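You operate a simulated robot arm through the tools that you are given. There is no shell and no other tool.

Carry out the task below with a simulated two-armed robot. There is one attempt and no reset: what you move stays moved.

Task
Pick up the sleeve from the top of the square grey table with one hand, pass it to the other hand and put it on the top of the test cart.

It is judged by the outcome, as a careful person would: the job done as asked, and still so three seconds after it is handed in. It fails if anything else is knocked over, pushed out of place, dropped, spilled or broken.

Robot
Two 6-joint arms with two-finger grippers on one trunk, on a base that moves. Base frame: it is fixed to the floor where the robot stands at the start and does not move with it; the origin is under the middle of the robot, x ahead of it, y to its left, z up; the surface under the hand at the start is at about z = 800. Readings come in mm, degrees, newtons and seconds.
The left shoulder is at the start at [30, 178, 988], the right one opposite. With the tool pointing down near the work surface each hand reaches from about 460 to 840 mm from the robot's upright axis, wherever it stands, measured 20 degrees to its own side. Places, roughly: sleeve (7x7x10 cm) [600, 100, 900]; top of the test cart [2400, 0, 800]. Payload 2.54 kg a hand.
The TCP of each hand is the grasp point between the finger pads, 30 mm short of the fingertips. In the tool frame z runs along the fingers and y along their closing line. The gripper opens to 116 mm; its body begins 95 mm behind the TCP.
Orientation is that of the tool frame in the base frame, as a unit quaternion [w, x, y, z]. With the fingers straight down and closing along the base's y, the tool's x points along the base's -x, its y along +y and its z along -z.

Tools
- The arms move only by the tool arm_command. It takes "left_targets", "right_targets" or both (then of equal length, played together; a hand with none holds still); each is a list of rows, each a list of 7 numbers: the shift along the base's x, y, z in units of 250 mm (1.0 is 250 mm), then the turn, a rotation vector about the base's x, y, z in units of 90 degrees (1.0 is 90 degrees), then the closure, from 0 (fully open) to 1 (shut). In form: [[tx, ty, tz, rx, ry, rz, fingers], ...]. A call has 1 to 20 rows; each row is the pose to reach, as a shift and turn from the pose commanded when the call began. A call with a number of a shift or a turn outside -1 to 1 is refused whole. A row lasts 0.2 s, in which the tool goes at most 50 mm and 8.6 degrees; a call with a longer step from one row to the next is refused whole, and so is a gripper value outside its range. A pose out of reach is approached as far as the arm can. The call stops where the force on the tool passes 40 N (or 10 N more than at its start, if that is more) or the arm is blocked; 0.2 s more then pass. The fingers move at their own pace (about 153 mm/s each) and stop on an object; they squeeze with about 25 N. The grip force told is the motor's: it shows also when the fingers shut on nothing. Time passes only in rows, and 0.2 s behind the last, so rows that repeat a pose let the fingers close. It gives the time, the measured TCP pose, the force on the tool (base axes), the opening and the grip force at its end, in the units of the frame above (readings bear some noise), with the torque about the TCP (base axes, N m) and any sound that the robot's microphone picked up.
- Cameras (640 x 400 px; columns grow to the right, rows downward): "scene" is now at [45.4, 16.6, 1707.7]; the picture's right is [0.21, -0.98, 0.00], its down [-0.79, -0.17, -0.58] and it looks along [0.57, 0.12, -0.81] (base axes); focal length 287 px, centre (320, 200). "left" rides on the left gripper at [69, 15, -122] in its tool frame; the picture's right is [-0.21, 0.98, 0.00], its down [-0.83, -0.18, -0.53] and it looks along [-0.52, -0.11, 0.85] (tool axes); focal length 251 px, centre (320, 200). "right" rides on the right gripper at [69, -15, -122] in its tool frame; the picture's right is [0.21, 0.98, 0.00], its down [-0.83, 0.18, -0.53] and it looks along [-0.52, 0.11, 0.85] (tool axes); focal length 251 px, centre (320, 200). There is no depth. A picture from a camera that has moved, and an enlarged one, comes with that camera's place and axes in the base frame and with its lens. The place of the scene camera against the robot may be out by one fixed shift of up to 12 mm in any direction.
- get_image(camera): a new picture of that camera. The clock stands still meanwhile.
- raise_lower(by): moves the trunk up (or, below 0, down) by that many mm; the arms and the scene camera ride with it, the base frame stays. It gives what a move gives, with no picture.
- drive_base(legs): drives the robot by 1 to 6 legs, each [ahead, left, turn to the left] in mm, mm and degrees, along the robot's own axes; the way and the turn of a leg run together, so that a leg with both is an arc; at most 1500 mm and 180 degrees a leg. The arms and the cameras ride along, it lands a little off, and it stops where it bumps. It gives what a move gives.
- pan_tilt(pan, tilt): turns the head with the scene camera to pan (to the left, within 143 degrees either way) and tilt (down, from -29 to 69), counted from straight ahead of the robot. It gives what a move gives.
- enlarge(camera, box): a new picture of the part [left, top, right, bottom] of that camera's present view, enlarged. The clock stands still meanwhile.
- sign_off(): hands the job in; it is judged then, once.

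Nothing tells you exact positions but the pictures and the camera data. Unless the task says otherwise, let go and move clear before handing in.

The tools are called by a JSON object that holds its "method" and its "body". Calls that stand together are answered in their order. arm_command: Moves the arms, as the interface text tells. Its arguments: {"type":"object","properties":{"left_targets":{"type":"array"},"right_targets":{"type":"array"}},"required":[]} The other tools are called the same way: raise_lower (by) moves the trunk up or down; drive_base (legs) drives the base; pan_tilt (pan, tilt) turns the head that bears the scene camera; get_image (camera) takes a picture; enlarge (camera, box) takes an enlarged picture of a part of a camera's view; sign_off () hands the job in.

At the start:

```text
t: 0.0
left_position: [410.8, 286.9, 1065.9]
left_tool_rot: [0.0, 0.001, 1.0, 0.0]
left_ft_force: [0.3, -0.1, -0.1]
left_moment: [0.0, 0.01, 0.01]
left_finger_gap: 116.0
left_grasp_force: 0.0
right_position: [419.5, -91.0, 1031.4]
right_tool_rot: [0.0, 0.0, 1.0, 0.0]
right_ft_force: [0.4, 0.0, -0.2]
right_moment: [0.01, 0.01, -0.02]
right_finger_gap: 115.8
right_grasp_force: 0.0
trunk travel left (down, up): [-200.0, 340.0]
robot x, y, heading: [2.4, 1.0, -0.0]
head pan, tilt (commanded): [12.0, 54.3]
```

scene: 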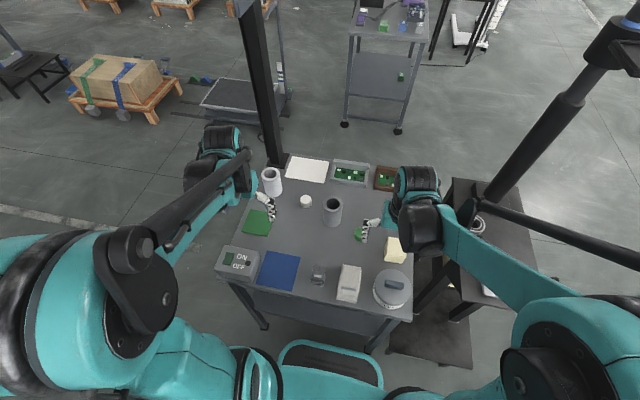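
right: 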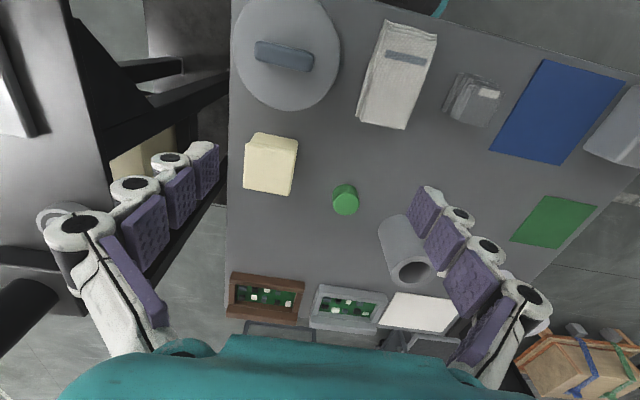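
left: 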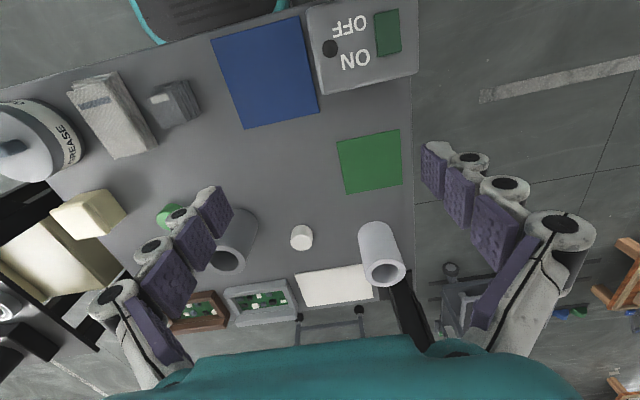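

I see a grey tube in the middle of the square grey table, near [605, 87], which I take to be the sleeve. A paler tube stands near [700, 345], and there is other clutter around. I'll look closer at the table and then at the test cart ahead before moving anything.

{"method": "enlarge", "body": {"camera": "scene", "box": [200, 140, 440, 320]}}

{"method": "enlarge", "body": {"camera": "scene", "box": [300, 0, 500, 140]}}

{"method": "enlarge", "body": {"camera": "left", "box": [140, 140, 460, 340]}}

{"method": "enlarge", "body": {"camera": "right", "box": [220, 140, 540, 340]}}

```text
2.22 times, centred on (320, 230) of scene
camera zoom: at [45.4, 16.6, 1707.7], right [0.21, -0.98, 0.0], down [-0.79, -0.17, -0.58], along [0.57, 0.12, -0.81], focal length 638 px, centre (320, 133)
```

zoom: 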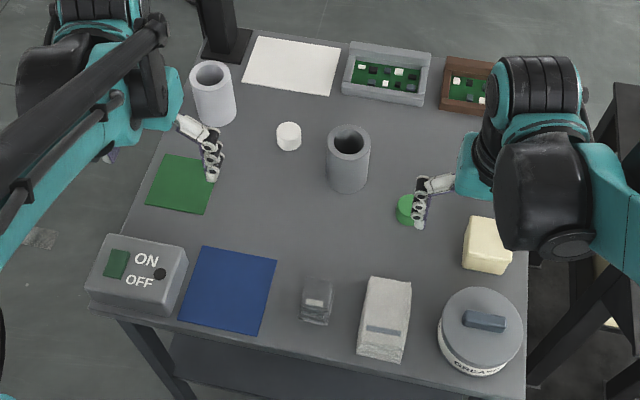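

```text
2.86 times, centred on (400, 70) of scene
camera zoom: at [45.4, 16.6, 1707.7], right [0.21, -0.98, 0.0], down [-0.79, -0.17, -0.58], along [0.57, 0.12, -0.81], focal length 821 px, centre (91, 571)
```

zoom: 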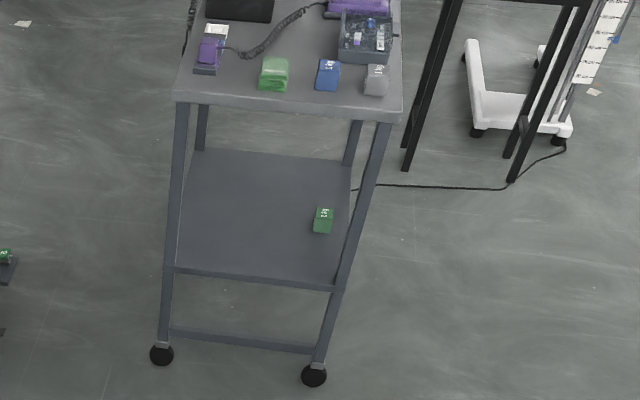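

```text
2.00 times, centred on (300, 240) of left
camera zoom: at [341.8, 302.3, 1188.3], right [0.21, 0.98, 0.0], down [0.83, -0.18, 0.53], along [0.52, -0.11, -0.85], focal length 503 px, centre (360, 120)
```

zoom: 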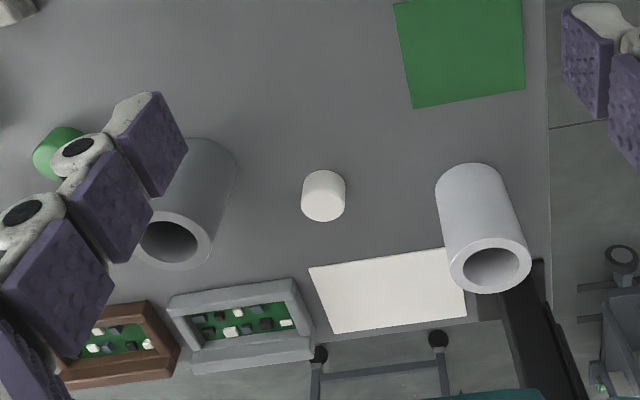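

```text
2.00 times, centred on (380, 240) of right
camera zoom: at [350.7, -107.9, 1152.1], right [-0.21, 0.98, 0.0], down [0.83, 0.18, 0.53], along [0.52, 0.11, -0.85], focal length 503 px, centre (200, 120)
```

zoom: 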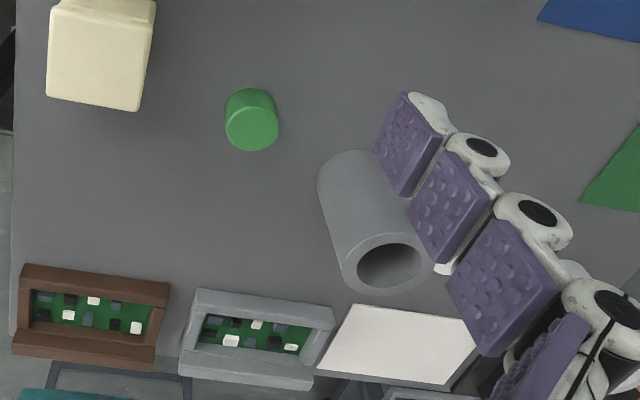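

The sleeve's rim triangulates to about [602, 89, 895]. Next I'll survey the room and the cart to see the free floor and the posts, before I decide how to hand over and which way to drive.

{"method": "pan_tilt", "body": {"pan": 0, "tilt": 20}}

{"method": "get_image", "body": {"camera": "scene"}}

{"method": "pan_tilt", "body": {"pan": 60, "tilt": 30}}

{"method": "get_image", "body": {"camera": "scene"}}

{"method": "pan_tilt", "body": {"pan": -60, "tilt": 30}}

{"method": "get_image", "body": {"camera": "scene"}}

```text
t: 1.0
left_position: [410.8, 288.8, 1066.0]
left_tool_rot: [0.0, 0.0, 1.0, 0.001]
left_ft_force: [0.5, 1.1, 0.1]
left_moment: [-0.01, 0.0, -0.01]
left_finger_gap: 116.0
left_grasp_force: 0.0
right_position: [418.2, -91.7, 1029.7]
right_tool_rot: [0.0, 0.001, 1.0, 0.001]
right_ft_force: [-0.2, 0.7, 0.1]
right_moment: [-0.03, 0.02, 0.01]
right_finger_gap: 115.8
right_grasp_force: 0.2
trunk travel left (down, up): [-200.0, 340.0]
robot x, y, heading: [4.0, -0.7, -0.2]
head pan, tilt (commanded): [0.0, 20.0]
```

```text
taken
camera scene: at [67.3, 1.5, 1758.8], right [0.0, -1.0, 0.0], down [-0.34, 0.0, -0.94], along [0.94, 0.0, -0.34], focal length 287 px, centre (320, 200)
```

scene: 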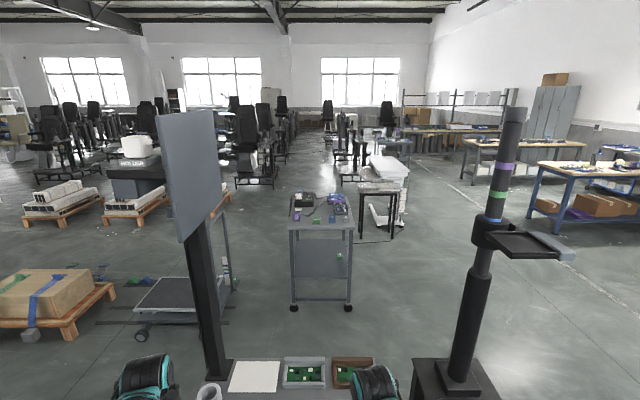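

```text
t: 2.3
left_position: [410.7, 288.5, 1065.8]
left_tool_rot: [0.0, 0.0, 1.0, 0.001]
left_ft_force: [-0.5, 0.1, 0.5]
left_moment: [-0.02, 0.03, -0.02]
left_finger_gap: 116.1
left_grasp_force: 0.1
right_position: [419.9, -90.0, 1030.9]
right_tool_rot: [0.0, 0.0, 1.0, 0.0]
right_ft_force: [-0.1, 0.2, -0.2]
right_moment: [-0.02, 0.0, 0.0]
right_finger_gap: 115.9
right_grasp_force: 0.2
trunk travel left (down, up): [-200.0, 340.0]
robot x, y, heading: [0.7, 0.3, 0.2]
head pan, tilt (commanded): [60.0, 30.0]
```

```text
taken
camera scene: at [19.4, 79.7, 1742.8], right [0.87, -0.5, 0.0], down [-0.25, -0.43, -0.87], along [0.43, 0.75, -0.5], focal length 287 px, centre (320, 200)
```

scene: 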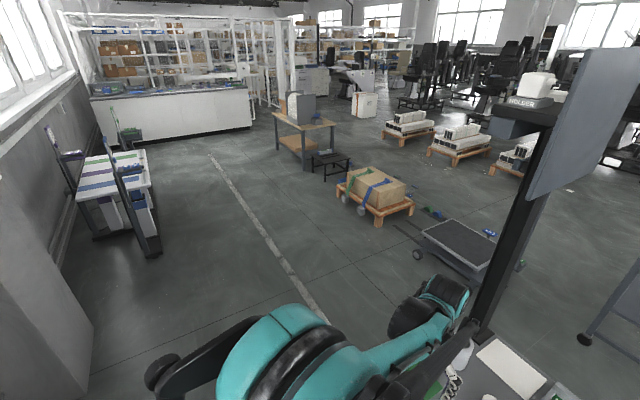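

```text
t: 4.3
left_position: [411.2, 287.5, 1064.8]
left_tool_rot: [0.001, 0.0, 1.0, 0.001]
left_ft_force: [0.5, -0.4, -0.3]
left_moment: [0.0, 0.01, 0.0]
left_finger_gap: 116.0
left_grasp_force: 0.0
right_position: [420.1, -91.6, 1030.9]
right_tool_rot: [0.0, 0.0, 1.0, 0.0]
right_ft_force: [-0.2, -0.5, 0.5]
right_moment: [0.02, -0.02, 0.03]
right_finger_gap: 115.9
right_grasp_force: 0.1
trunk travel left (down, up): [-200.0, 340.0]
robot x, y, heading: [-0.6, 1.8, -0.1]
head pan, tilt (commanded): [-60.0, 30.0]
```

```text
taken
camera scene: at [19.4, -76.8, 1742.8], right [-0.87, -0.5, 0.0], down [-0.25, 0.43, -0.87], along [0.43, -0.75, -0.5], focal length 287 px, centre (320, 200)
```

scene: 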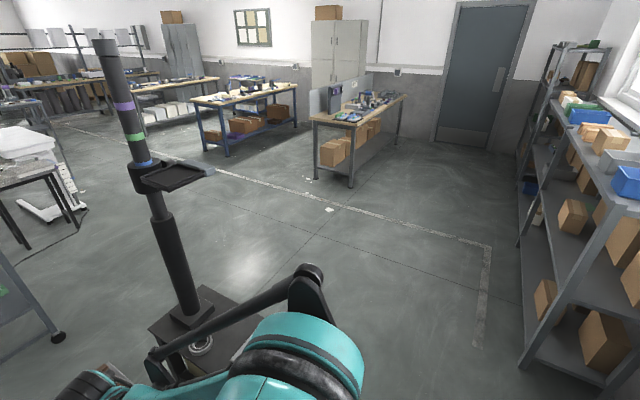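

Besides the table there is a sign post at its far-left corner and a stand with a tall stack-light post on its right. The cart stands about 2.1 m ahead, with clear floor around the right side. I'll zoom in on the cart top, look behind the robot, and size up the grippers.

{"method": "pan_tilt", "body": {"pan": 0, "tilt": 25}}

{"method": "enlarge", "body": {"camera": "scene", "box": [270, 140, 370, 240]}}

{"method": "pan_tilt", "body": {"pan": 140, "tilt": 35}}

{"method": "get_image", "body": {"camera": "scene"}}

{"method": "pan_tilt", "body": {"pan": -140, "tilt": 35}}

{"method": "get_image", "body": {"camera": "scene"}}

{"method": "pan_tilt", "body": {"pan": -25, "tilt": 60}}

{"method": "get_image", "body": {"camera": "scene"}}

```text
t: 5.6
left_position: [410.2, 287.0, 1066.1]
left_tool_rot: [0.0, -0.001, 1.0, 0.0]
left_ft_force: [-0.4, 0.1, -0.5]
left_moment: [0.01, 0.0, 0.02]
left_finger_gap: 115.8
left_grasp_force: 0.1
right_position: [419.5, -91.5, 1030.3]
right_tool_rot: [0.0, 0.0, 1.0, 0.0]
right_ft_force: [0.2, -0.4, 0.0]
right_moment: [-0.03, -0.01, -0.01]
right_finger_gap: 115.9
right_grasp_force: 0.1
trunk travel left (down, up): [-200.0, 340.0]
robot x, y, heading: [2.0, 0.5, -0.0]
head pan, tilt (commanded): [0.0, 25.0]
```

```text
4.00 times, centred on (320, 190) of scene
camera zoom: at [66.3, 1.4, 1750.8], right [0.0, -1.0, 0.0], down [-0.42, 0.0, -0.91], along [0.91, 0.0, -0.42], focal length 1149 px, centre (320, 240)
```

zoom: 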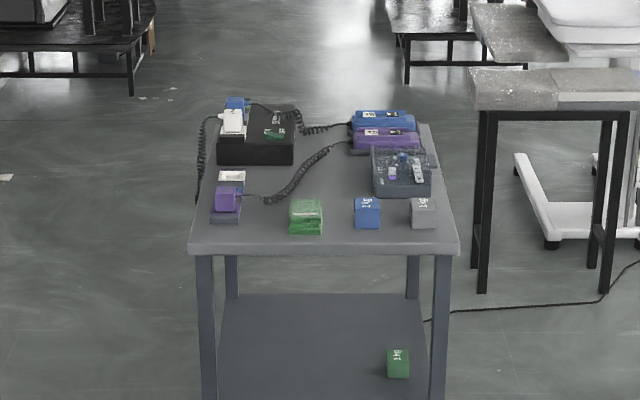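

```text
t: 7.8
left_position: [410.4, 287.7, 1065.9]
left_tool_rot: [0.0, 0.0, 1.0, 0.001]
left_ft_force: [0.6, -0.1, -0.5]
left_moment: [-0.01, -0.01, 0.03]
left_finger_gap: 116.0
left_grasp_force: 0.0
right_position: [420.8, -91.6, 1031.0]
right_tool_rot: [0.0, 0.0, 1.0, 0.0]
right_ft_force: [0.6, -0.2, -0.1]
right_moment: [0.0, 0.03, -0.03]
right_finger_gap: 116.2
right_grasp_force: 0.1
trunk travel left (down, up): [-200.0, 340.0]
robot x, y, heading: [-2.0, 0.1, 0.1]
head pan, tilt (commanded): [140.0, 35.0]
```

```text
taken
camera scene: at [-93.3, 58.1, 1735.0], right [0.64, 0.77, 0.0], down [0.44, -0.37, -0.82], along [-0.63, 0.53, -0.57], focal length 287 px, centre (320, 200)
```

scene: 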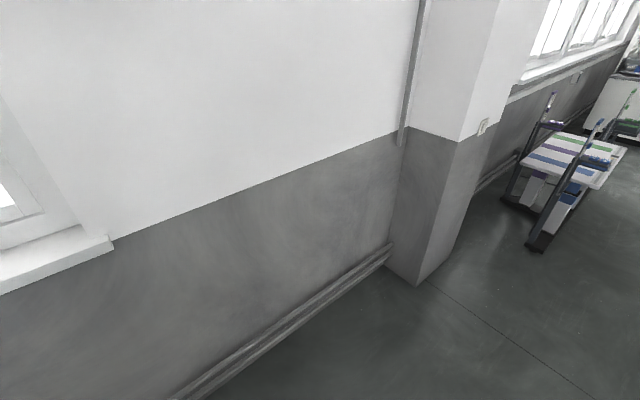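

```text
t: 11.7
left_position: [409.7, 287.4, 1065.8]
left_tool_rot: [0.0, 0.0, 1.0, 0.0]
left_ft_force: [0.1, -0.4, 0.5]
left_moment: [0.01, -0.02, 0.0]
left_finger_gap: 116.1
left_grasp_force: 0.1
right_position: [419.8, -92.2, 1029.1]
right_tool_rot: [0.0, 0.0, 1.0, 0.0]
right_ft_force: [0.0, 0.4, 0.2]
right_moment: [0.0, 0.06, 0.0]
right_finger_gap: 115.8
right_grasp_force: 0.0
trunk travel left (down, up): [-200.0, 340.0]
robot x, y, heading: [0.7, -5.6, -0.1]
head pan, tilt (commanded): [-140.0, 35.0]
```

```text
taken
camera scene: at [-93.3, -55.2, 1735.0], right [-0.64, 0.77, 0.0], down [0.44, 0.37, -0.82], along [-0.63, -0.53, -0.57], focal length 287 px, centre (320, 200)
```

scene: 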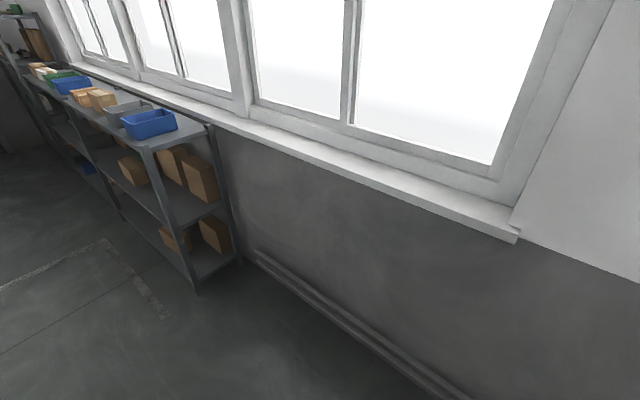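

```text
t: 13.6
left_position: [410.2, 287.4, 1066.3]
left_tool_rot: [0.001, 0.0, 1.0, 0.0]
left_ft_force: [0.6, 0.2, -0.2]
left_moment: [0.01, -0.02, -0.01]
left_finger_gap: 115.9
left_grasp_force: 0.1
right_position: [419.4, -90.5, 1029.9]
right_tool_rot: [0.0, 0.001, 1.0, 0.0]
right_ft_force: [-1.1, 0.3, 0.3]
right_moment: [-0.01, -0.02, 0.01]
right_finger_gap: 115.8
right_grasp_force: 0.1
trunk travel left (down, up): [-200.0, 340.0]
robot x, y, heading: [-0.2, -6.2, -0.0]
head pan, tilt (commanded): [-25.0, 60.0]
```

```text
taken
camera scene: at [34.5, -26.8, 1700.7], right [-0.42, -0.91, 0.0], down [-0.78, 0.37, -0.5], along [0.45, -0.21, -0.87], focal length 287 px, centre (320, 200)
```

scene: 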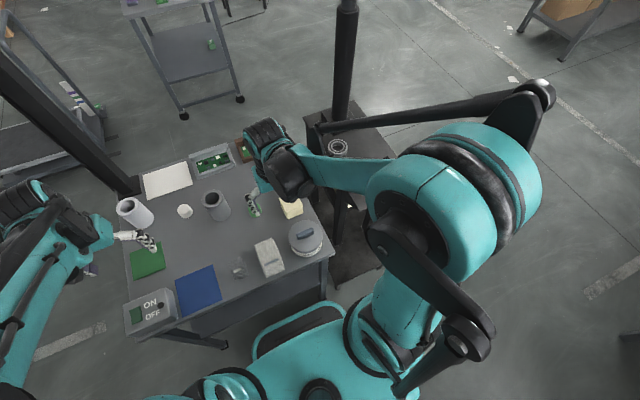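

The cart top has small blocks, boxes and a cord on it, with a free patch around [2400, -35]. My idea is for the left hand to take the sleeve from the side, low down. The right hand then grips it from above and can set it down vertically on the cart. First I need to see how big the grippers are.

{"method": "pan_tilt", "body": {"pan": 30, "tilt": 55}}

{"method": "get_image", "body": {"camera": "scene"}}

{"method": "enlarge", "body": {"camera": "scene", "box": [220, 100, 420, 260]}}

```text
t: 14.9
left_position: [411.4, 287.0, 1065.4]
left_tool_rot: [0.0, 0.0, 1.0, 0.0]
left_ft_force: [0.7, -0.6, 0.7]
left_moment: [-0.02, 0.01, -0.01]
left_finger_gap: 116.1
left_grasp_force: 0.1
right_position: [420.3, -90.8, 1031.5]
right_tool_rot: [0.0, 0.0, 1.0, 0.0]
right_ft_force: [0.5, 0.0, 0.8]
right_moment: [0.02, -0.01, 0.01]
right_finger_gap: 115.8
right_grasp_force: 0.1
trunk travel left (down, up): [-200.0, 340.0]
robot x, y, heading: [-0.2, 1.1, -0.1]
head pan, tilt (commanded): [30.0, 55.0]
```

```text
taken
camera scene: at [36.6, 37.4, 1706.8], right [0.5, -0.87, 0.0], down [-0.71, -0.41, -0.57], along [0.5, 0.29, -0.82], focal length 287 px, centre (320, 200)
```

scene: 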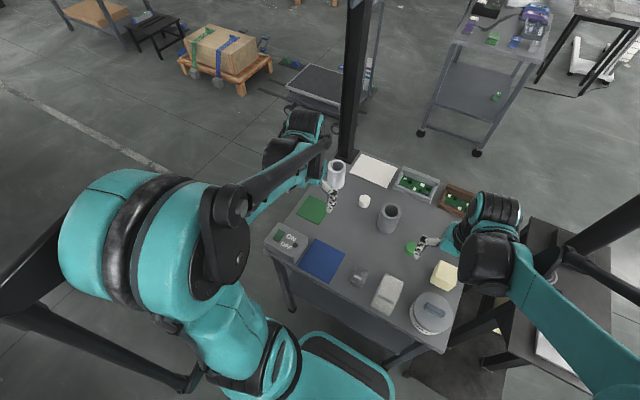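

```text
2.50 times, centred on (320, 180) of scene
camera zoom: at [36.6, 37.4, 1706.8], right [0.5, -0.87, 0.0], down [-0.71, -0.41, -0.57], along [0.5, 0.29, -0.82], focal length 718 px, centre (320, 250)
```

zoom: 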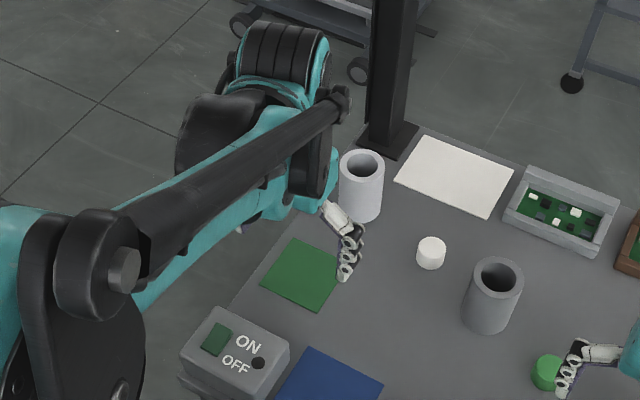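

The hands are clear of everything, so I'll back the robot 130 mm away from the table. That gives the left arm room to reach the sleeve from the side.

{"method": "drive_base", "body": {"legs": [[-130, 0, 0]]}}

```text
t: 16.1
left_position: [279.5, 287.2, 1066.4]
left_tool_rot: [0.001, 0.0, 1.0, 0.001]
left_ft_force: [-0.9, -0.1, -0.3]
left_moment: [-0.01, -0.06, 0.0]
left_finger_gap: 115.8
left_grasp_force: 0.1
right_position: [288.6, -92.6, 1031.1]
right_tool_rot: [0.001, 0.0, 1.0, 0.001]
right_ft_force: [0.3, -0.2, 0.5]
right_moment: [-0.01, -0.03, -0.01]
right_finger_gap: 115.8
right_grasp_force: 0.1
trunk travel left (down, up): [-200.0, 340.0]
robot x, y, heading: [-129.1, -2.4, 0.1]
head pan, tilt (commanded): [30.0, 55.0]
```

Now I'll test in free air that the left hand can tilt to nearly horizontal, pointing diagonally forward and right.

{"method": "arm_command", "body": {"left_targets": [[0.067, -0.026, 0.011, -0.027, -0.066, -0.035, 0], [0.133, -0.051, 0.023, -0.054, -0.131, -0.071, 0], [0.2, -0.077, 0.034, -0.082, -0.197, -0.106, 0], [0.267, -0.103, 0.045, -0.109, -0.263, -0.142, 0], [0.333, -0.128, 0.057, -0.136, -0.328, -0.177, 0], [0.4, -0.154, 0.068, -0.163, -0.394, -0.213, 0], [0.467, -0.18, 0.079, -0.19, -0.46, -0.248, 0], [0.533, -0.205, 0.091, -0.217, -0.525, -0.283, 0], [0.6, -0.231, 0.102, -0.245, -0.591, -0.319, 0], [0.667, -0.257, 0.113, -0.272, -0.657, -0.354, 0], [0.733, -0.282, 0.125, -0.299, -0.722, -0.39, 0], [0.8, -0.308, 0.136, -0.326, -0.788, -0.425, 0], [0.8, -0.308, 0.136, -0.326, -0.788, -0.425, 0]]}}

{"method": "get_image", "body": {"camera": "scene"}}

{"method": "get_image", "body": {"camera": "left"}}

{"method": "get_image", "body": {"camera": "right"}}

```text
t: 18.9
left_position: [480.1, 211.4, 1103.0]
left_tool_rot: [0.563, 0.304, 0.732, -0.232]
left_ft_force: [-0.4, 0.0, -0.1]
left_moment: [0.01, 0.03, 0.03]
left_finger_gap: 115.9
left_grasp_force: 0.1
right_position: [289.7, -92.0, 1031.3]
right_tool_rot: [0.0, 0.0, 1.0, -0.001]
right_ft_force: [0.2, -0.4, 0.6]
right_moment: [0.01, -0.04, -0.01]
right_finger_gap: 116.3
right_grasp_force: 0.0
trunk travel left (down, up): [-200.0, 340.0]
robot x, y, heading: [-130.6, -4.1, -0.1]
head pan, tilt (commanded): [30.0, 55.0]
```

```text
taken
camera scene: at [-94.1, 37.2, 1706.8], right [0.5, -0.87, 0.0], down [-0.71, -0.41, -0.57], along [0.5, 0.29, -0.82], focal length 287 px, centre (320, 200)
```

scene: 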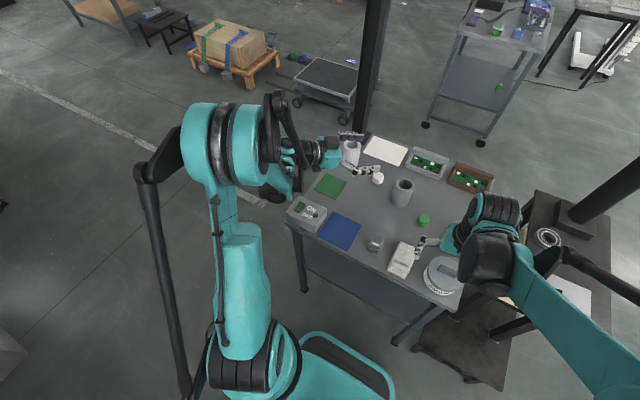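

```text
taken
camera left: at [394.5, 316.3, 1067.3], right [0.73, 0.65, 0.21], down [-0.34, 0.09, 0.93], along [0.59, -0.75, 0.29], focal length 251 px, centre (320, 200)
```

left: 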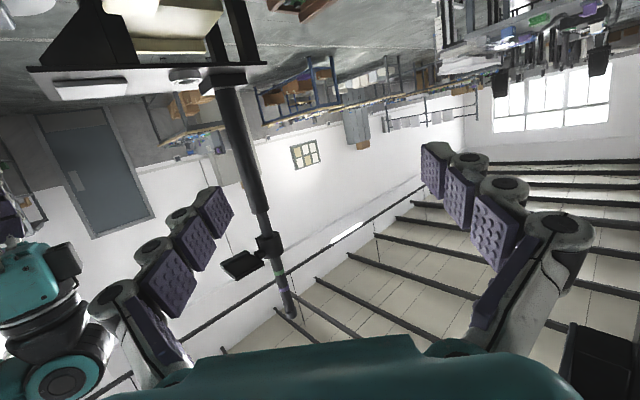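

```text
taken
camera right: at [220.2, -108.3, 1152.3], right [-0.21, 0.98, 0.0], down [0.83, 0.18, 0.53], along [0.52, 0.11, -0.85], focal length 251 px, centre (320, 200)
```

right: 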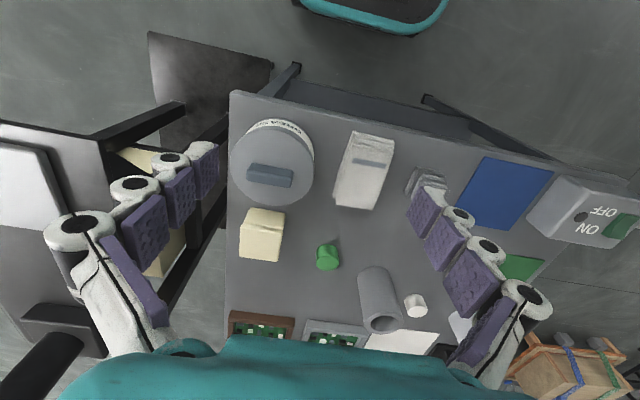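

The left hand reached the tilted pose cleanly. I'll enlarge it to gauge the gripper body.

{"method": "pan_tilt", "body": {"pan": 20, "tilt": 48}}

{"method": "enlarge", "body": {"camera": "scene", "box": [220, 120, 460, 270]}}

{"method": "enlarge", "body": {"camera": "scene", "box": [250, 120, 370, 200]}}

```text
t: 19.7
left_position: [479.6, 211.7, 1101.0]
left_tool_rot: [0.563, 0.303, 0.733, -0.232]
left_ft_force: [-0.1, -0.2, 0.0]
left_moment: [0.01, -0.01, -0.02]
left_finger_gap: 116.0
left_grasp_force: 0.0
right_position: [290.9, -92.5, 1031.7]
right_tool_rot: [0.0, 0.001, 1.0, 0.0]
right_ft_force: [0.4, -0.2, -0.7]
right_moment: [-0.02, 0.02, 0.03]
right_finger_gap: 116.0
right_grasp_force: 0.0
trunk travel left (down, up): [-200.0, 340.0]
robot x, y, heading: [-127.7, -0.6, 0.1]
head pan, tilt (commanded): [20.0, 48.0]
```

```text
2.67 times, centred on (340, 195) of scene
camera zoom: at [-81.6, 28.5, 1716.0], right [0.34, -0.94, 0.0], down [-0.7, -0.25, -0.67], along [0.63, 0.23, -0.74], focal length 766 px, centre (267, 213)
```

zoom: 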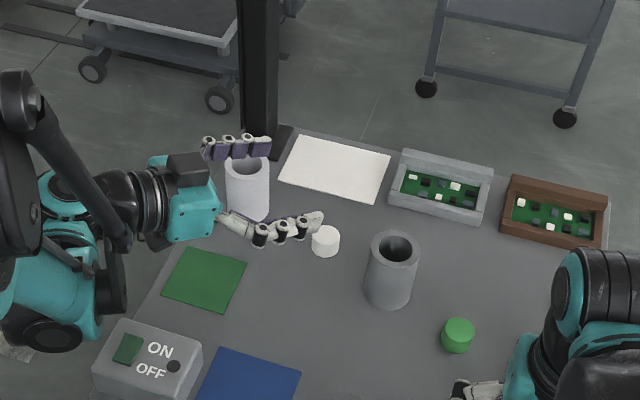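

```text
5.00 times, centred on (310, 160) of scene
camera zoom: at [-81.6, 28.5, 1716.0], right [0.34, -0.94, 0.0], down [-0.7, -0.25, -0.67], along [0.63, 0.23, -0.74], focal length 1436 px, centre (370, 400)
```

zoom: 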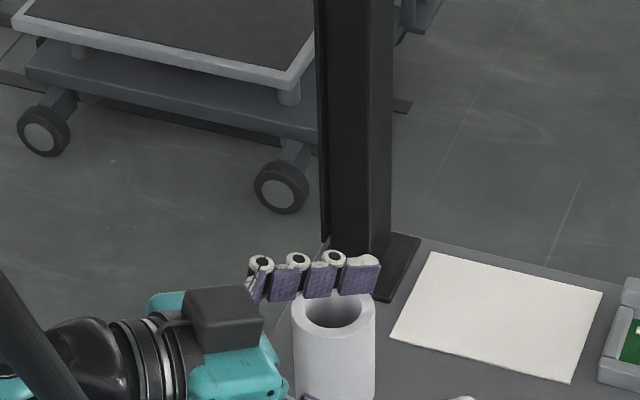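

The gripper body is about 90 mm wide, and the pose leaves room near the table. I'll re-measure the sleeve from the right wrist camera and the scene camera.

{"method": "enlarge", "body": {"camera": "right", "box": [300, 240, 460, 340]}}

{"method": "enlarge", "body": {"camera": "scene", "box": [340, 180, 420, 250]}}

```text
4.00 times, centred on (380, 290) of right
camera zoom: at [220.8, -108.0, 1152.1], right [-0.21, 0.98, 0.0], down [0.83, 0.18, 0.53], along [0.52, 0.11, -0.85], focal length 1006 px, centre (80, -160)
```

zoom: 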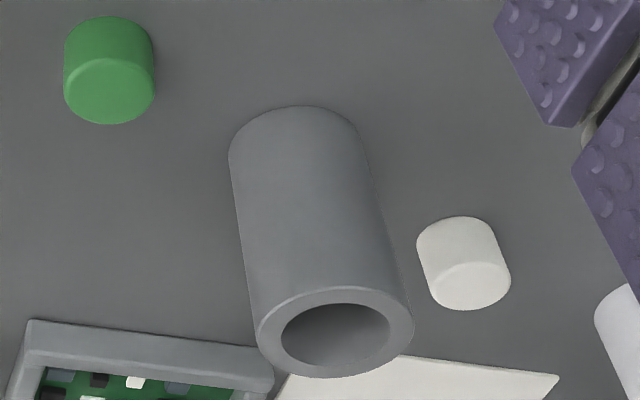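

```text
5.71 times, centred on (380, 215) of scene
camera zoom: at [-81.6, 28.5, 1716.0], right [0.34, -0.94, 0.0], down [-0.7, -0.25, -0.67], along [0.63, 0.23, -0.74], focal length 1641 px, centre (-23, 114)
```

zoom: 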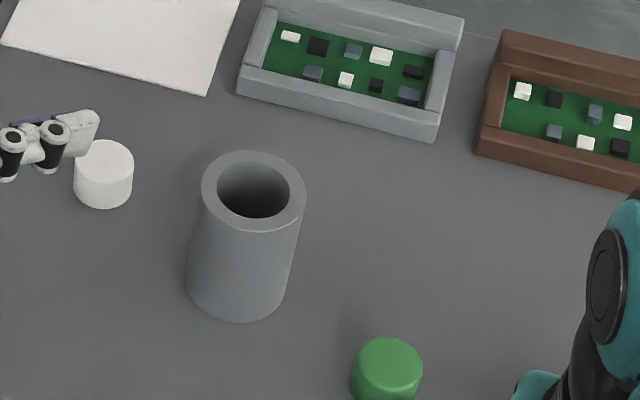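

The sleeve axis comes out at about [601, 89] with its rim near z 896. Before I lower the left arm I want a closer look at its wrist joint, to be sure it clears the ON/OFF box.

{"method": "enlarge", "body": {"camera": "scene", "box": [150, 100, 350, 260]}}

{"method": "get_image", "body": {"camera": "scene"}}

```text
2.50 times, centred on (250, 180) of scene
camera zoom: at [-81.6, 28.5, 1716.0], right [0.34, -0.94, 0.0], down [-0.7, -0.25, -0.67], along [0.63, 0.23, -0.74], focal length 718 px, centre (495, 250)
```

zoom: 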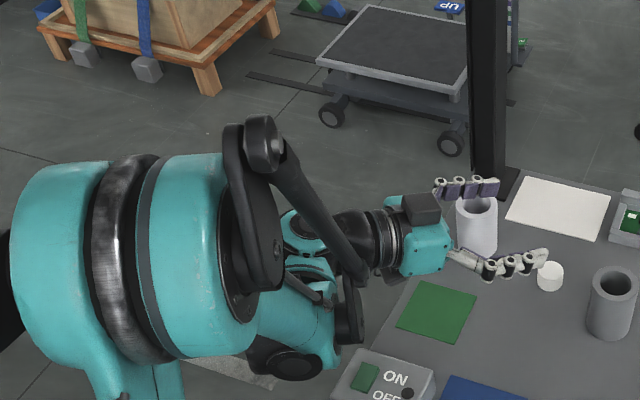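

```text
taken
camera scene: at [-81.6, 28.5, 1716.0], right [0.34, -0.94, 0.0], down [-0.7, -0.25, -0.67], along [0.63, 0.23, -0.74], focal length 287 px, centre (320, 200)
```

scene: 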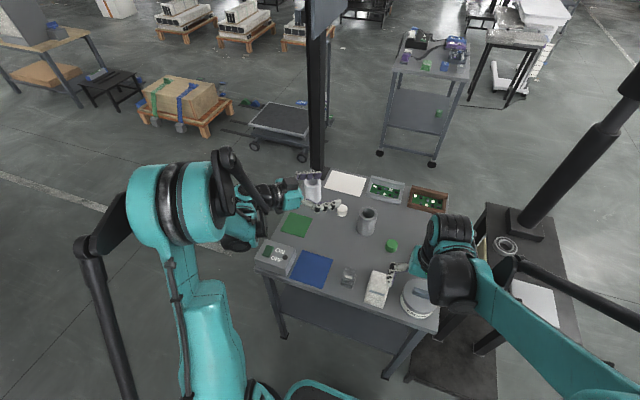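

I can't tell from the scene view how low the left wrist hangs. I'll roll the right hand sideways in free air so its camera can look across at the left arm.

{"method": "arm_command", "body": {"right_targets": [[0, 0, 0.02, 0.09, 0, 0, 0], [0, 0, 0.04, 0.18, 0, 0, 0], [0, -0.02, 0.06, 0.27, 0, 0, 0], [0, -0.04, 0.08, 0.36, 0, 0, 0], [0, -0.06, 0.1, 0.45, 0, 0, 0], [0, -0.08, 0.12, 0.54, 0, 0, 0], [0, -0.1, 0.14, 0.63, 0, 0, 0], [0, -0.12, 0.16, 0.72, 0, 0, 0], [0, -0.14, 0.18, 0.8, 0, 0, 0], [0, -0.16, 0.2, 0.85, 0, 0, 0]]}}

{"method": "get_image", "body": {"camera": "right"}}

{"method": "get_image", "body": {"camera": "scene"}}

```text
t: 21.9
left_position: [479.4, 210.7, 1101.6]
left_tool_rot: [0.562, 0.304, 0.733, -0.233]
left_ft_force: [0.1, -0.2, 0.5]
left_moment: [-0.03, -0.03, -0.01]
left_finger_gap: 116.1
left_grasp_force: 0.1
right_position: [289.5, -129.6, 1083.3]
right_tool_rot: [0.001, 0.001, 0.785, 0.62]
right_ft_force: [-0.4, 0.0, 0.8]
right_moment: [0.0, 0.03, -0.02]
right_finger_gap: 115.9
right_grasp_force: 0.2
trunk travel left (down, up): [-200.0, 340.0]
robot x, y, heading: [-130.7, 2.0, -0.0]
head pan, tilt (commanded): [20.0, 48.0]
```

```text
taken
camera right: at [220.7, -253.8, 1095.6], right [-0.21, 0.23, 0.95], down [0.82, -0.48, 0.3], along [0.52, 0.85, -0.09], focal length 251 px, centre (320, 200)
```

right: 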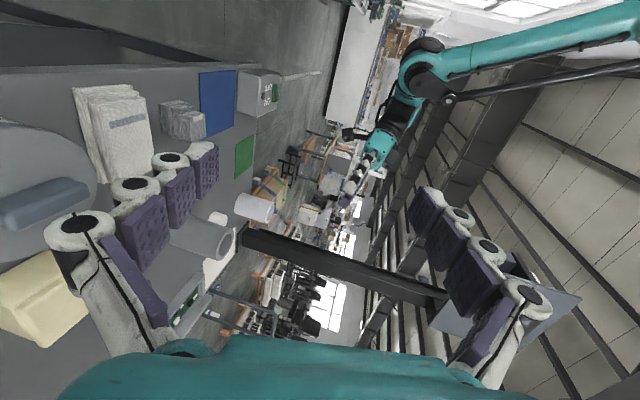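

```text
taken
camera scene: at [-81.5, 28.1, 1716.0], right [0.34, -0.94, 0.0], down [-0.7, -0.25, -0.67], along [0.63, 0.23, -0.74], focal length 287 px, centre (320, 200)
```

scene: 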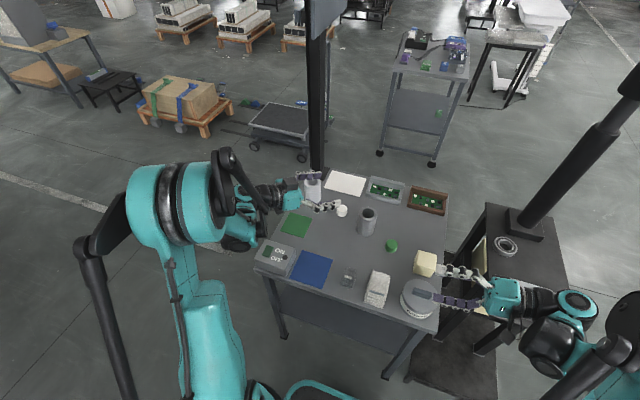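

{"method": "enlarge", "body": {"camera": "right", "box": [230, 0, 470, 220]}}

{"method": "enlarge", "body": {"camera": "scene", "box": [400, 220, 640, 400]}}

```text
1.82 times, centred on (350, 110) of right
camera zoom: at [220.7, -253.8, 1095.6], right [-0.21, 0.23, 0.95], down [0.82, -0.48, 0.3], along [0.52, 0.85, -0.09], focal length 457 px, centre (266, 364)
```

zoom: 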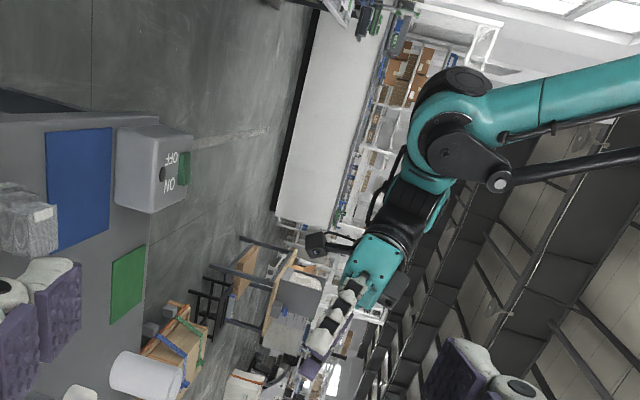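

```text
2.22 times, centred on (520, 310) of scene
camera zoom: at [-81.5, 28.1, 1716.0], right [0.34, -0.94, 0.0], down [-0.7, -0.25, -0.67], along [0.63, 0.23, -0.74], focal length 638 px, centre (-124, -44)
```

zoom: 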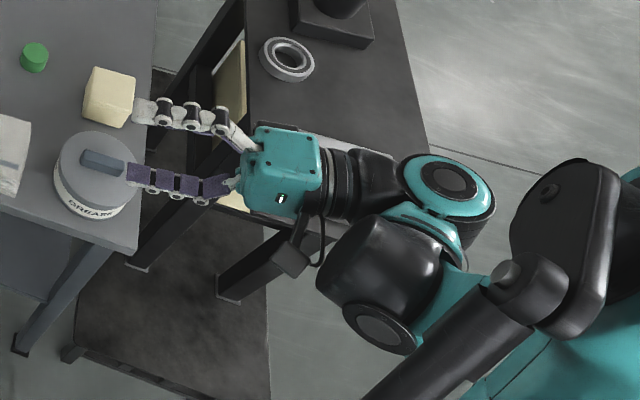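

The right camera shows that the left wrist drum stays well above the TCP, but the gripper camera hangs about 70 mm below its axis. So I'll use a 70° tilt and come straight down over the sleeve, gripping about 58 mm above the table. First I'll bring the right hand back to vertical, with the 45° yaw it needs for the hand-over.

{"method": "arm_command", "body": {"right_targets": [[0, 0.02, -0.02, -0.09, 0, 0, 0], [0, 0.04, -0.04, -0.18, 0, 0, 0], [0, 0.06, -0.06, -0.27, 0, 0, 0], [0, 0.08, -0.08, -0.36, 0, 0, 0], [0, 0.1, -0.1, -0.45, 0, 0, 0], [0, 0.12, -0.1, -0.54, 0, 0, 0], [0, 0.14, -0.1, -0.63, 0, 0, 0], [0, 0.15, -0.1, -0.72, 0, 0, 0], [0, 0.16, -0.1, -0.8, 0, 0, 0], [0, 0.16, -0.1, -0.85, 0, 0, 0]]}}

{"method": "arm_command", "body": {"right_targets": [[0, 0, 0, 0, 0, 0.09, 0], [0, 0, 0, 0, 0, 0.18, 0], [0, 0, 0, 0, 0, 0.27, 0], [0, 0, 0, 0, 0, 0.36, 0], [0, 0, 0, 0, 0, 0.45, 0], [0, 0, 0, 0, 0, 0.5, 0]]}}

```text
t: 24.1
left_position: [480.5, 210.5, 1101.3]
left_tool_rot: [0.563, 0.304, 0.733, -0.233]
left_ft_force: [-0.1, 0.0, 0.3]
left_moment: [0.0, 0.01, -0.02]
left_finger_gap: 116.2
left_grasp_force: 0.1
right_position: [290.2, -92.7, 1055.2]
right_tool_rot: [0.0, 0.001, 1.0, -0.001]
right_ft_force: [0.6, 0.3, 0.1]
right_moment: [-0.05, -0.03, 0.01]
right_finger_gap: 115.8
right_grasp_force: 0.0
trunk travel left (down, up): [-200.0, 340.0]
robot x, y, heading: [-130.5, -0.5, -0.0]
head pan, tilt (commanded): [20.0, 48.0]
```

```text
t: 25.5
left_position: [478.7, 210.0, 1102.3]
left_tool_rot: [0.562, 0.304, 0.733, -0.232]
left_ft_force: [0.5, -0.2, 0.3]
left_moment: [0.02, -0.02, 0.0]
left_finger_gap: 116.0
left_grasp_force: 0.0
right_position: [288.9, -91.9, 1056.5]
right_tool_rot: [0.001, -0.384, 0.924, 0.0]
right_ft_force: [0.0, -0.2, 0.8]
right_moment: [-0.02, 0.01, -0.02]
right_finger_gap: 116.0
right_grasp_force: 0.0
trunk travel left (down, up): [-200.0, 340.0]
robot x, y, heading: [-134.2, -2.0, -0.0]
head pan, tilt (commanded): [20.0, 48.0]
```

Both arms are as planned. Next the left hand moves to hover over the sleeve at about [595, 95, 1010], with the tilt set to 70°.

{"method": "arm_command", "body": {"left_targets": [[0.08, -0.08, -0.06, 0.008, 0.008, 0, 0], [0.16, -0.16, -0.12, 0.016, 0.016, 0, 0], [0.24, -0.24, -0.18, 0.024, 0.024, 0, 0], [0.32, -0.32, -0.24, 0.032, 0.032, 0, 0], [0.4, -0.4, -0.31, 0.039, 0.039, 0, 0], [0.46, -0.46, -0.366, 0.039, 0.039, 0, 0], [0.46, -0.46, -0.366, 0.039, 0.039, 0, 0]]}}

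{"method": "get_image", "body": {"camera": "scene"}}

{"method": "enlarge", "body": {"camera": "scene", "box": [260, 150, 440, 280]}}

{"method": "get_image", "body": {"camera": "right"}}

{"method": "get_image", "body": {"camera": "left"}}

```text
t: 27.1
left_position: [597.5, 96.6, 1009.5]
left_tool_rot: [0.531, 0.314, 0.756, -0.22]
left_ft_force: [-0.4, 0.2, 0.7]
left_moment: [0.03, 0.01, 0.02]
left_finger_gap: 116.1
left_grasp_force: 0.1
right_position: [290.0, -91.6, 1056.8]
right_tool_rot: [0.0, -0.383, 0.924, 0.0]
right_ft_force: [-0.2, 0.7, 0.3]
right_moment: [0.03, 0.0, 0.02]
right_finger_gap: 115.7
right_grasp_force: 0.2
trunk travel left (down, up): [-200.0, 340.0]
robot x, y, heading: [-129.8, -1.3, -0.1]
head pan, tilt (commanded): [20.0, 48.0]
```

```text
taken
camera scene: at [-82.2, 28.6, 1716.0], right [0.34, -0.94, 0.0], down [-0.7, -0.25, -0.67], along [0.63, 0.23, -0.74], focal length 287 px, centre (320, 200)
```

scene: 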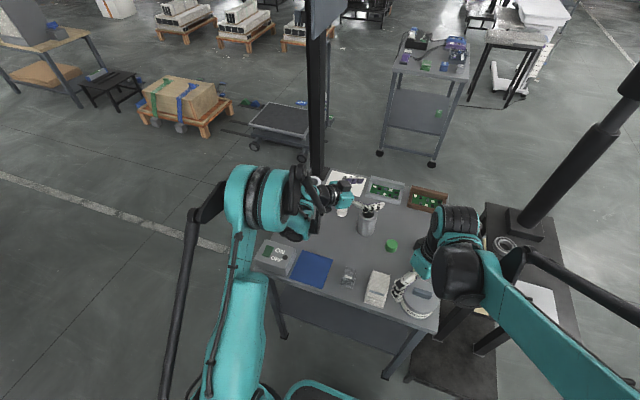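

```text
3.08 times, centred on (350, 215) of scene
camera zoom: at [-82.2, 28.6, 1716.0], right [0.34, -0.94, 0.0], down [-0.7, -0.25, -0.67], along [0.63, 0.23, -0.74], focal length 884 px, centre (228, 154)
```

zoom: 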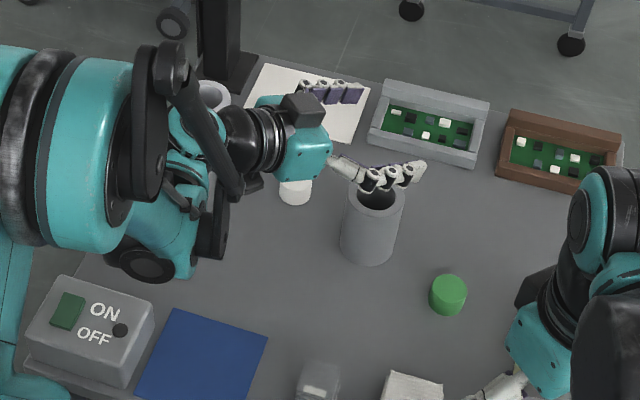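

```text
taken
camera right: at [251.0, -152.4, 1177.9], right [-0.84, 0.54, 0.0], down [0.46, 0.71, 0.53], along [0.29, 0.45, -0.85], focal length 251 px, centre (320, 200)
```

right: 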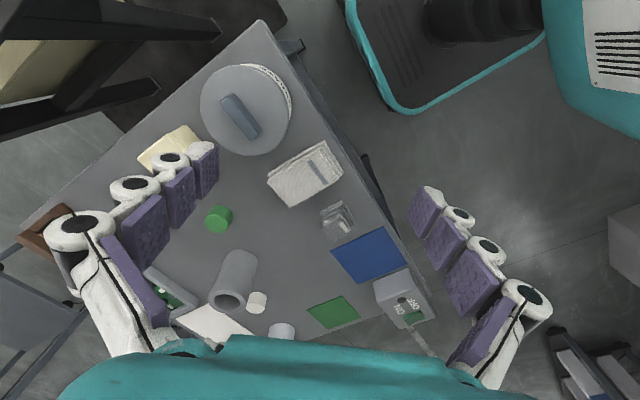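

```text
taken
camera left: at [510.9, 203.8, 986.7], right [0.74, 0.64, 0.2], down [-0.29, 0.03, 0.96], along [0.61, -0.77, 0.2], focal length 251 px, centre (320, 200)
```

left: 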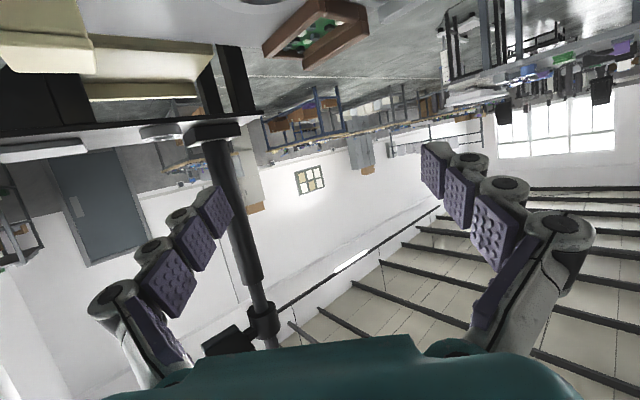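

The left hand hovers over the sleeve as intended. I'll lower it partway and check that the fingers straddle the sleeve.

{"method": "arm_command", "body": {"left_targets": [[0, 0, -0.1, 0, 0, 0, 0], [0, 0, -0.2, 0, 0, 0, 0], [0, 0, -0.3, 0, 0, 0, 0], [0, 0, -0.36, 0, 0, 0, 0], [0, 0, -0.4, 0, 0, 0, 0]]}}

{"method": "enlarge", "body": {"camera": "scene", "box": [260, 150, 440, 280]}}

{"method": "enlarge", "body": {"camera": "right", "box": [160, 200, 360, 350]}}

{"method": "get_image", "body": {"camera": "left"}}

```text
t: 28.3
left_position: [598.0, 95.3, 910.5]
left_tool_rot: [0.53, 0.314, 0.757, -0.22]
left_ft_force: [-0.1, -0.2, 0.1]
left_moment: [0.04, -0.03, 0.0]
left_finger_gap: 115.8
left_grasp_force: 0.0
right_position: [288.9, -90.7, 1056.9]
right_tool_rot: [0.0, -0.383, 0.924, -0.001]
right_ft_force: [0.2, 0.3, -0.4]
right_moment: [-0.01, 0.02, -0.02]
right_finger_gap: 116.2
right_grasp_force: 0.0
trunk travel left (down, up): [-200.0, 340.0]
robot x, y, heading: [-128.3, 1.7, 0.1]
head pan, tilt (commanded): [20.0, 48.0]
```

```text
3.08 times, centred on (350, 215) of scene
camera zoom: at [-81.1, 28.5, 1716.0], right [0.34, -0.94, 0.0], down [-0.7, -0.25, -0.67], along [0.63, 0.23, -0.74], focal length 884 px, centre (228, 154)
```

zoom: 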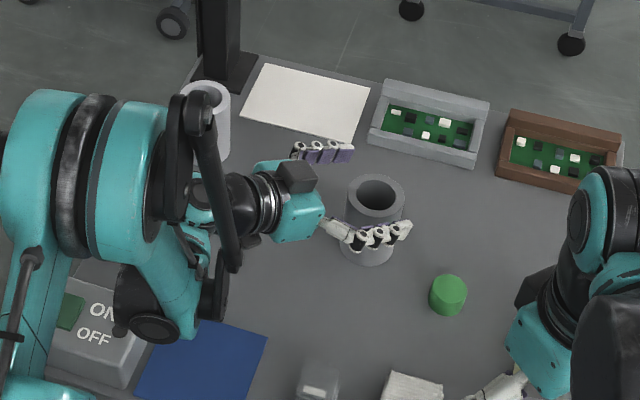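

```text
2.67 times, centred on (260, 275) of right
camera zoom: at [251.8, -152.4, 1177.6], right [-0.84, 0.54, 0.0], down [0.46, 0.71, 0.53], along [0.29, 0.45, -0.85], focal length 670 px, centre (480, 0)
```

zoom: 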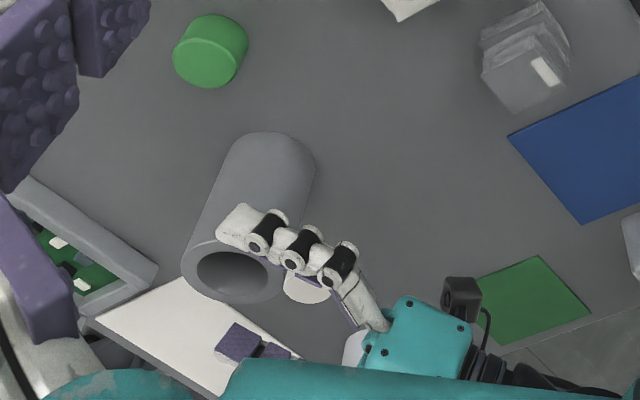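

```text
taken
camera left: at [510.3, 203.1, 886.3], right [0.74, 0.64, 0.2], down [-0.28, 0.03, 0.96], along [0.61, -0.77, 0.2], focal length 251 px, centre (320, 200)
```

left: 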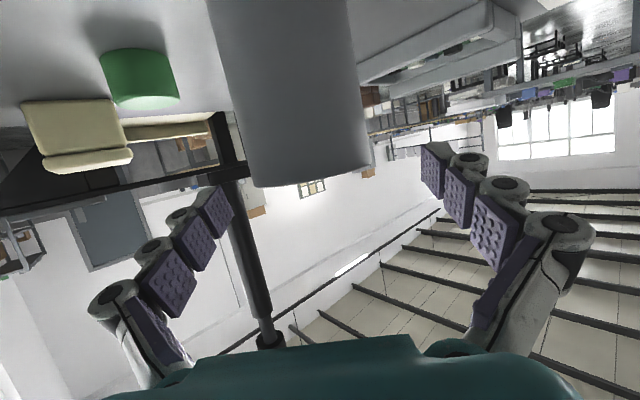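

The left camera now shows the sleeve centred between the fingers within about 2 mm, and its rim at about z 901, which puts the table near 801. I'll go down to about z 859.

{"method": "arm_command", "body": {"left_targets": [[0, 0, -0.05, 0, 0, 0, 0], [0, 0, -0.1, 0, 0, 0, 0], [0, 0, -0.14, 0, 0, 0, 0], [0, 0, -0.18, 0, 0, 0, 0], [0, 0, -0.206, 0, 0, 0, 0], [0, 0, -0.206, 0, 0, 0, 0]]}}

{"method": "enlarge", "body": {"camera": "scene", "box": [260, 150, 440, 280]}}

{"method": "enlarge", "body": {"camera": "right", "box": [160, 200, 360, 350]}}

{"method": "get_image", "body": {"camera": "left"}}

```text
t: 29.7
left_position: [594.6, 95.3, 856.8]
left_tool_rot: [0.531, 0.313, 0.756, -0.219]
left_ft_force: [-0.2, 0.9, 0.2]
left_moment: [0.02, -0.02, 0.0]
left_finger_gap: 116.3
left_grasp_force: 0.0
right_position: [290.4, -92.2, 1055.4]
right_tool_rot: [0.001, -0.383, 0.924, 0.0]
right_ft_force: [-0.2, -0.1, 0.6]
right_moment: [-0.01, 0.01, 0.0]
right_finger_gap: 115.9
right_grasp_force: 0.1
trunk travel left (down, up): [-200.0, 340.0]
robot x, y, heading: [-130.1, 2.7, -0.0]
head pan, tilt (commanded): [20.0, 48.0]
```

```text
3.08 times, centred on (350, 215) of scene
camera zoom: at [-81.6, 28.3, 1716.0], right [0.34, -0.94, 0.0], down [-0.7, -0.25, -0.67], along [0.63, 0.23, -0.74], focal length 884 px, centre (228, 154)
```

zoom: 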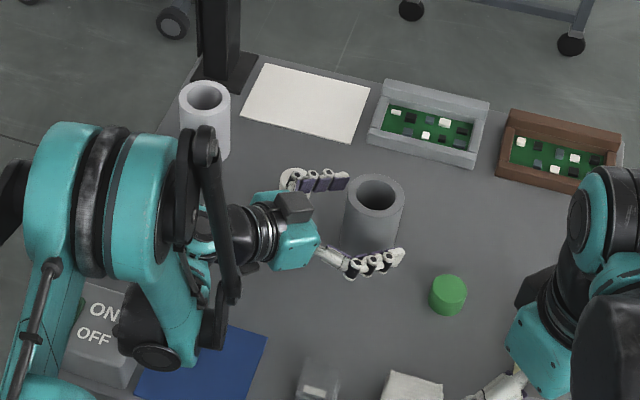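

```text
2.67 times, centred on (260, 275) of right
camera zoom: at [251.4, -152.6, 1177.7], right [-0.84, 0.54, 0.0], down [0.46, 0.71, 0.53], along [0.29, 0.45, -0.85], focal length 670 px, centre (480, 0)
```

zoom: 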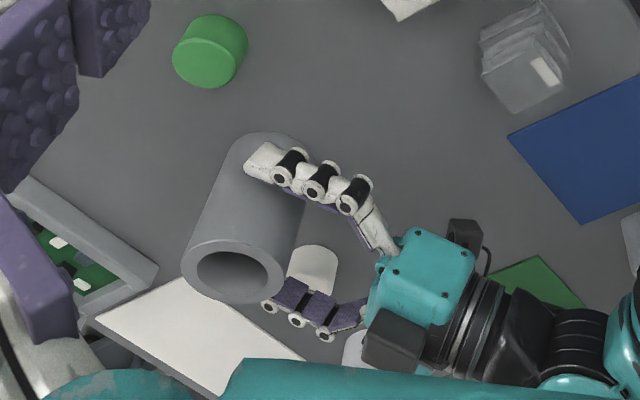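

```text
taken
camera left: at [509.1, 203.6, 834.1], right [0.74, 0.64, 0.2], down [-0.28, 0.03, 0.96], along [0.61, -0.77, 0.2], focal length 251 px, centre (320, 200)
```

left: 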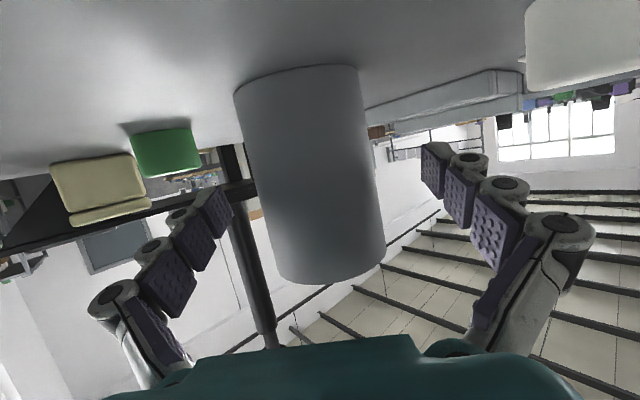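

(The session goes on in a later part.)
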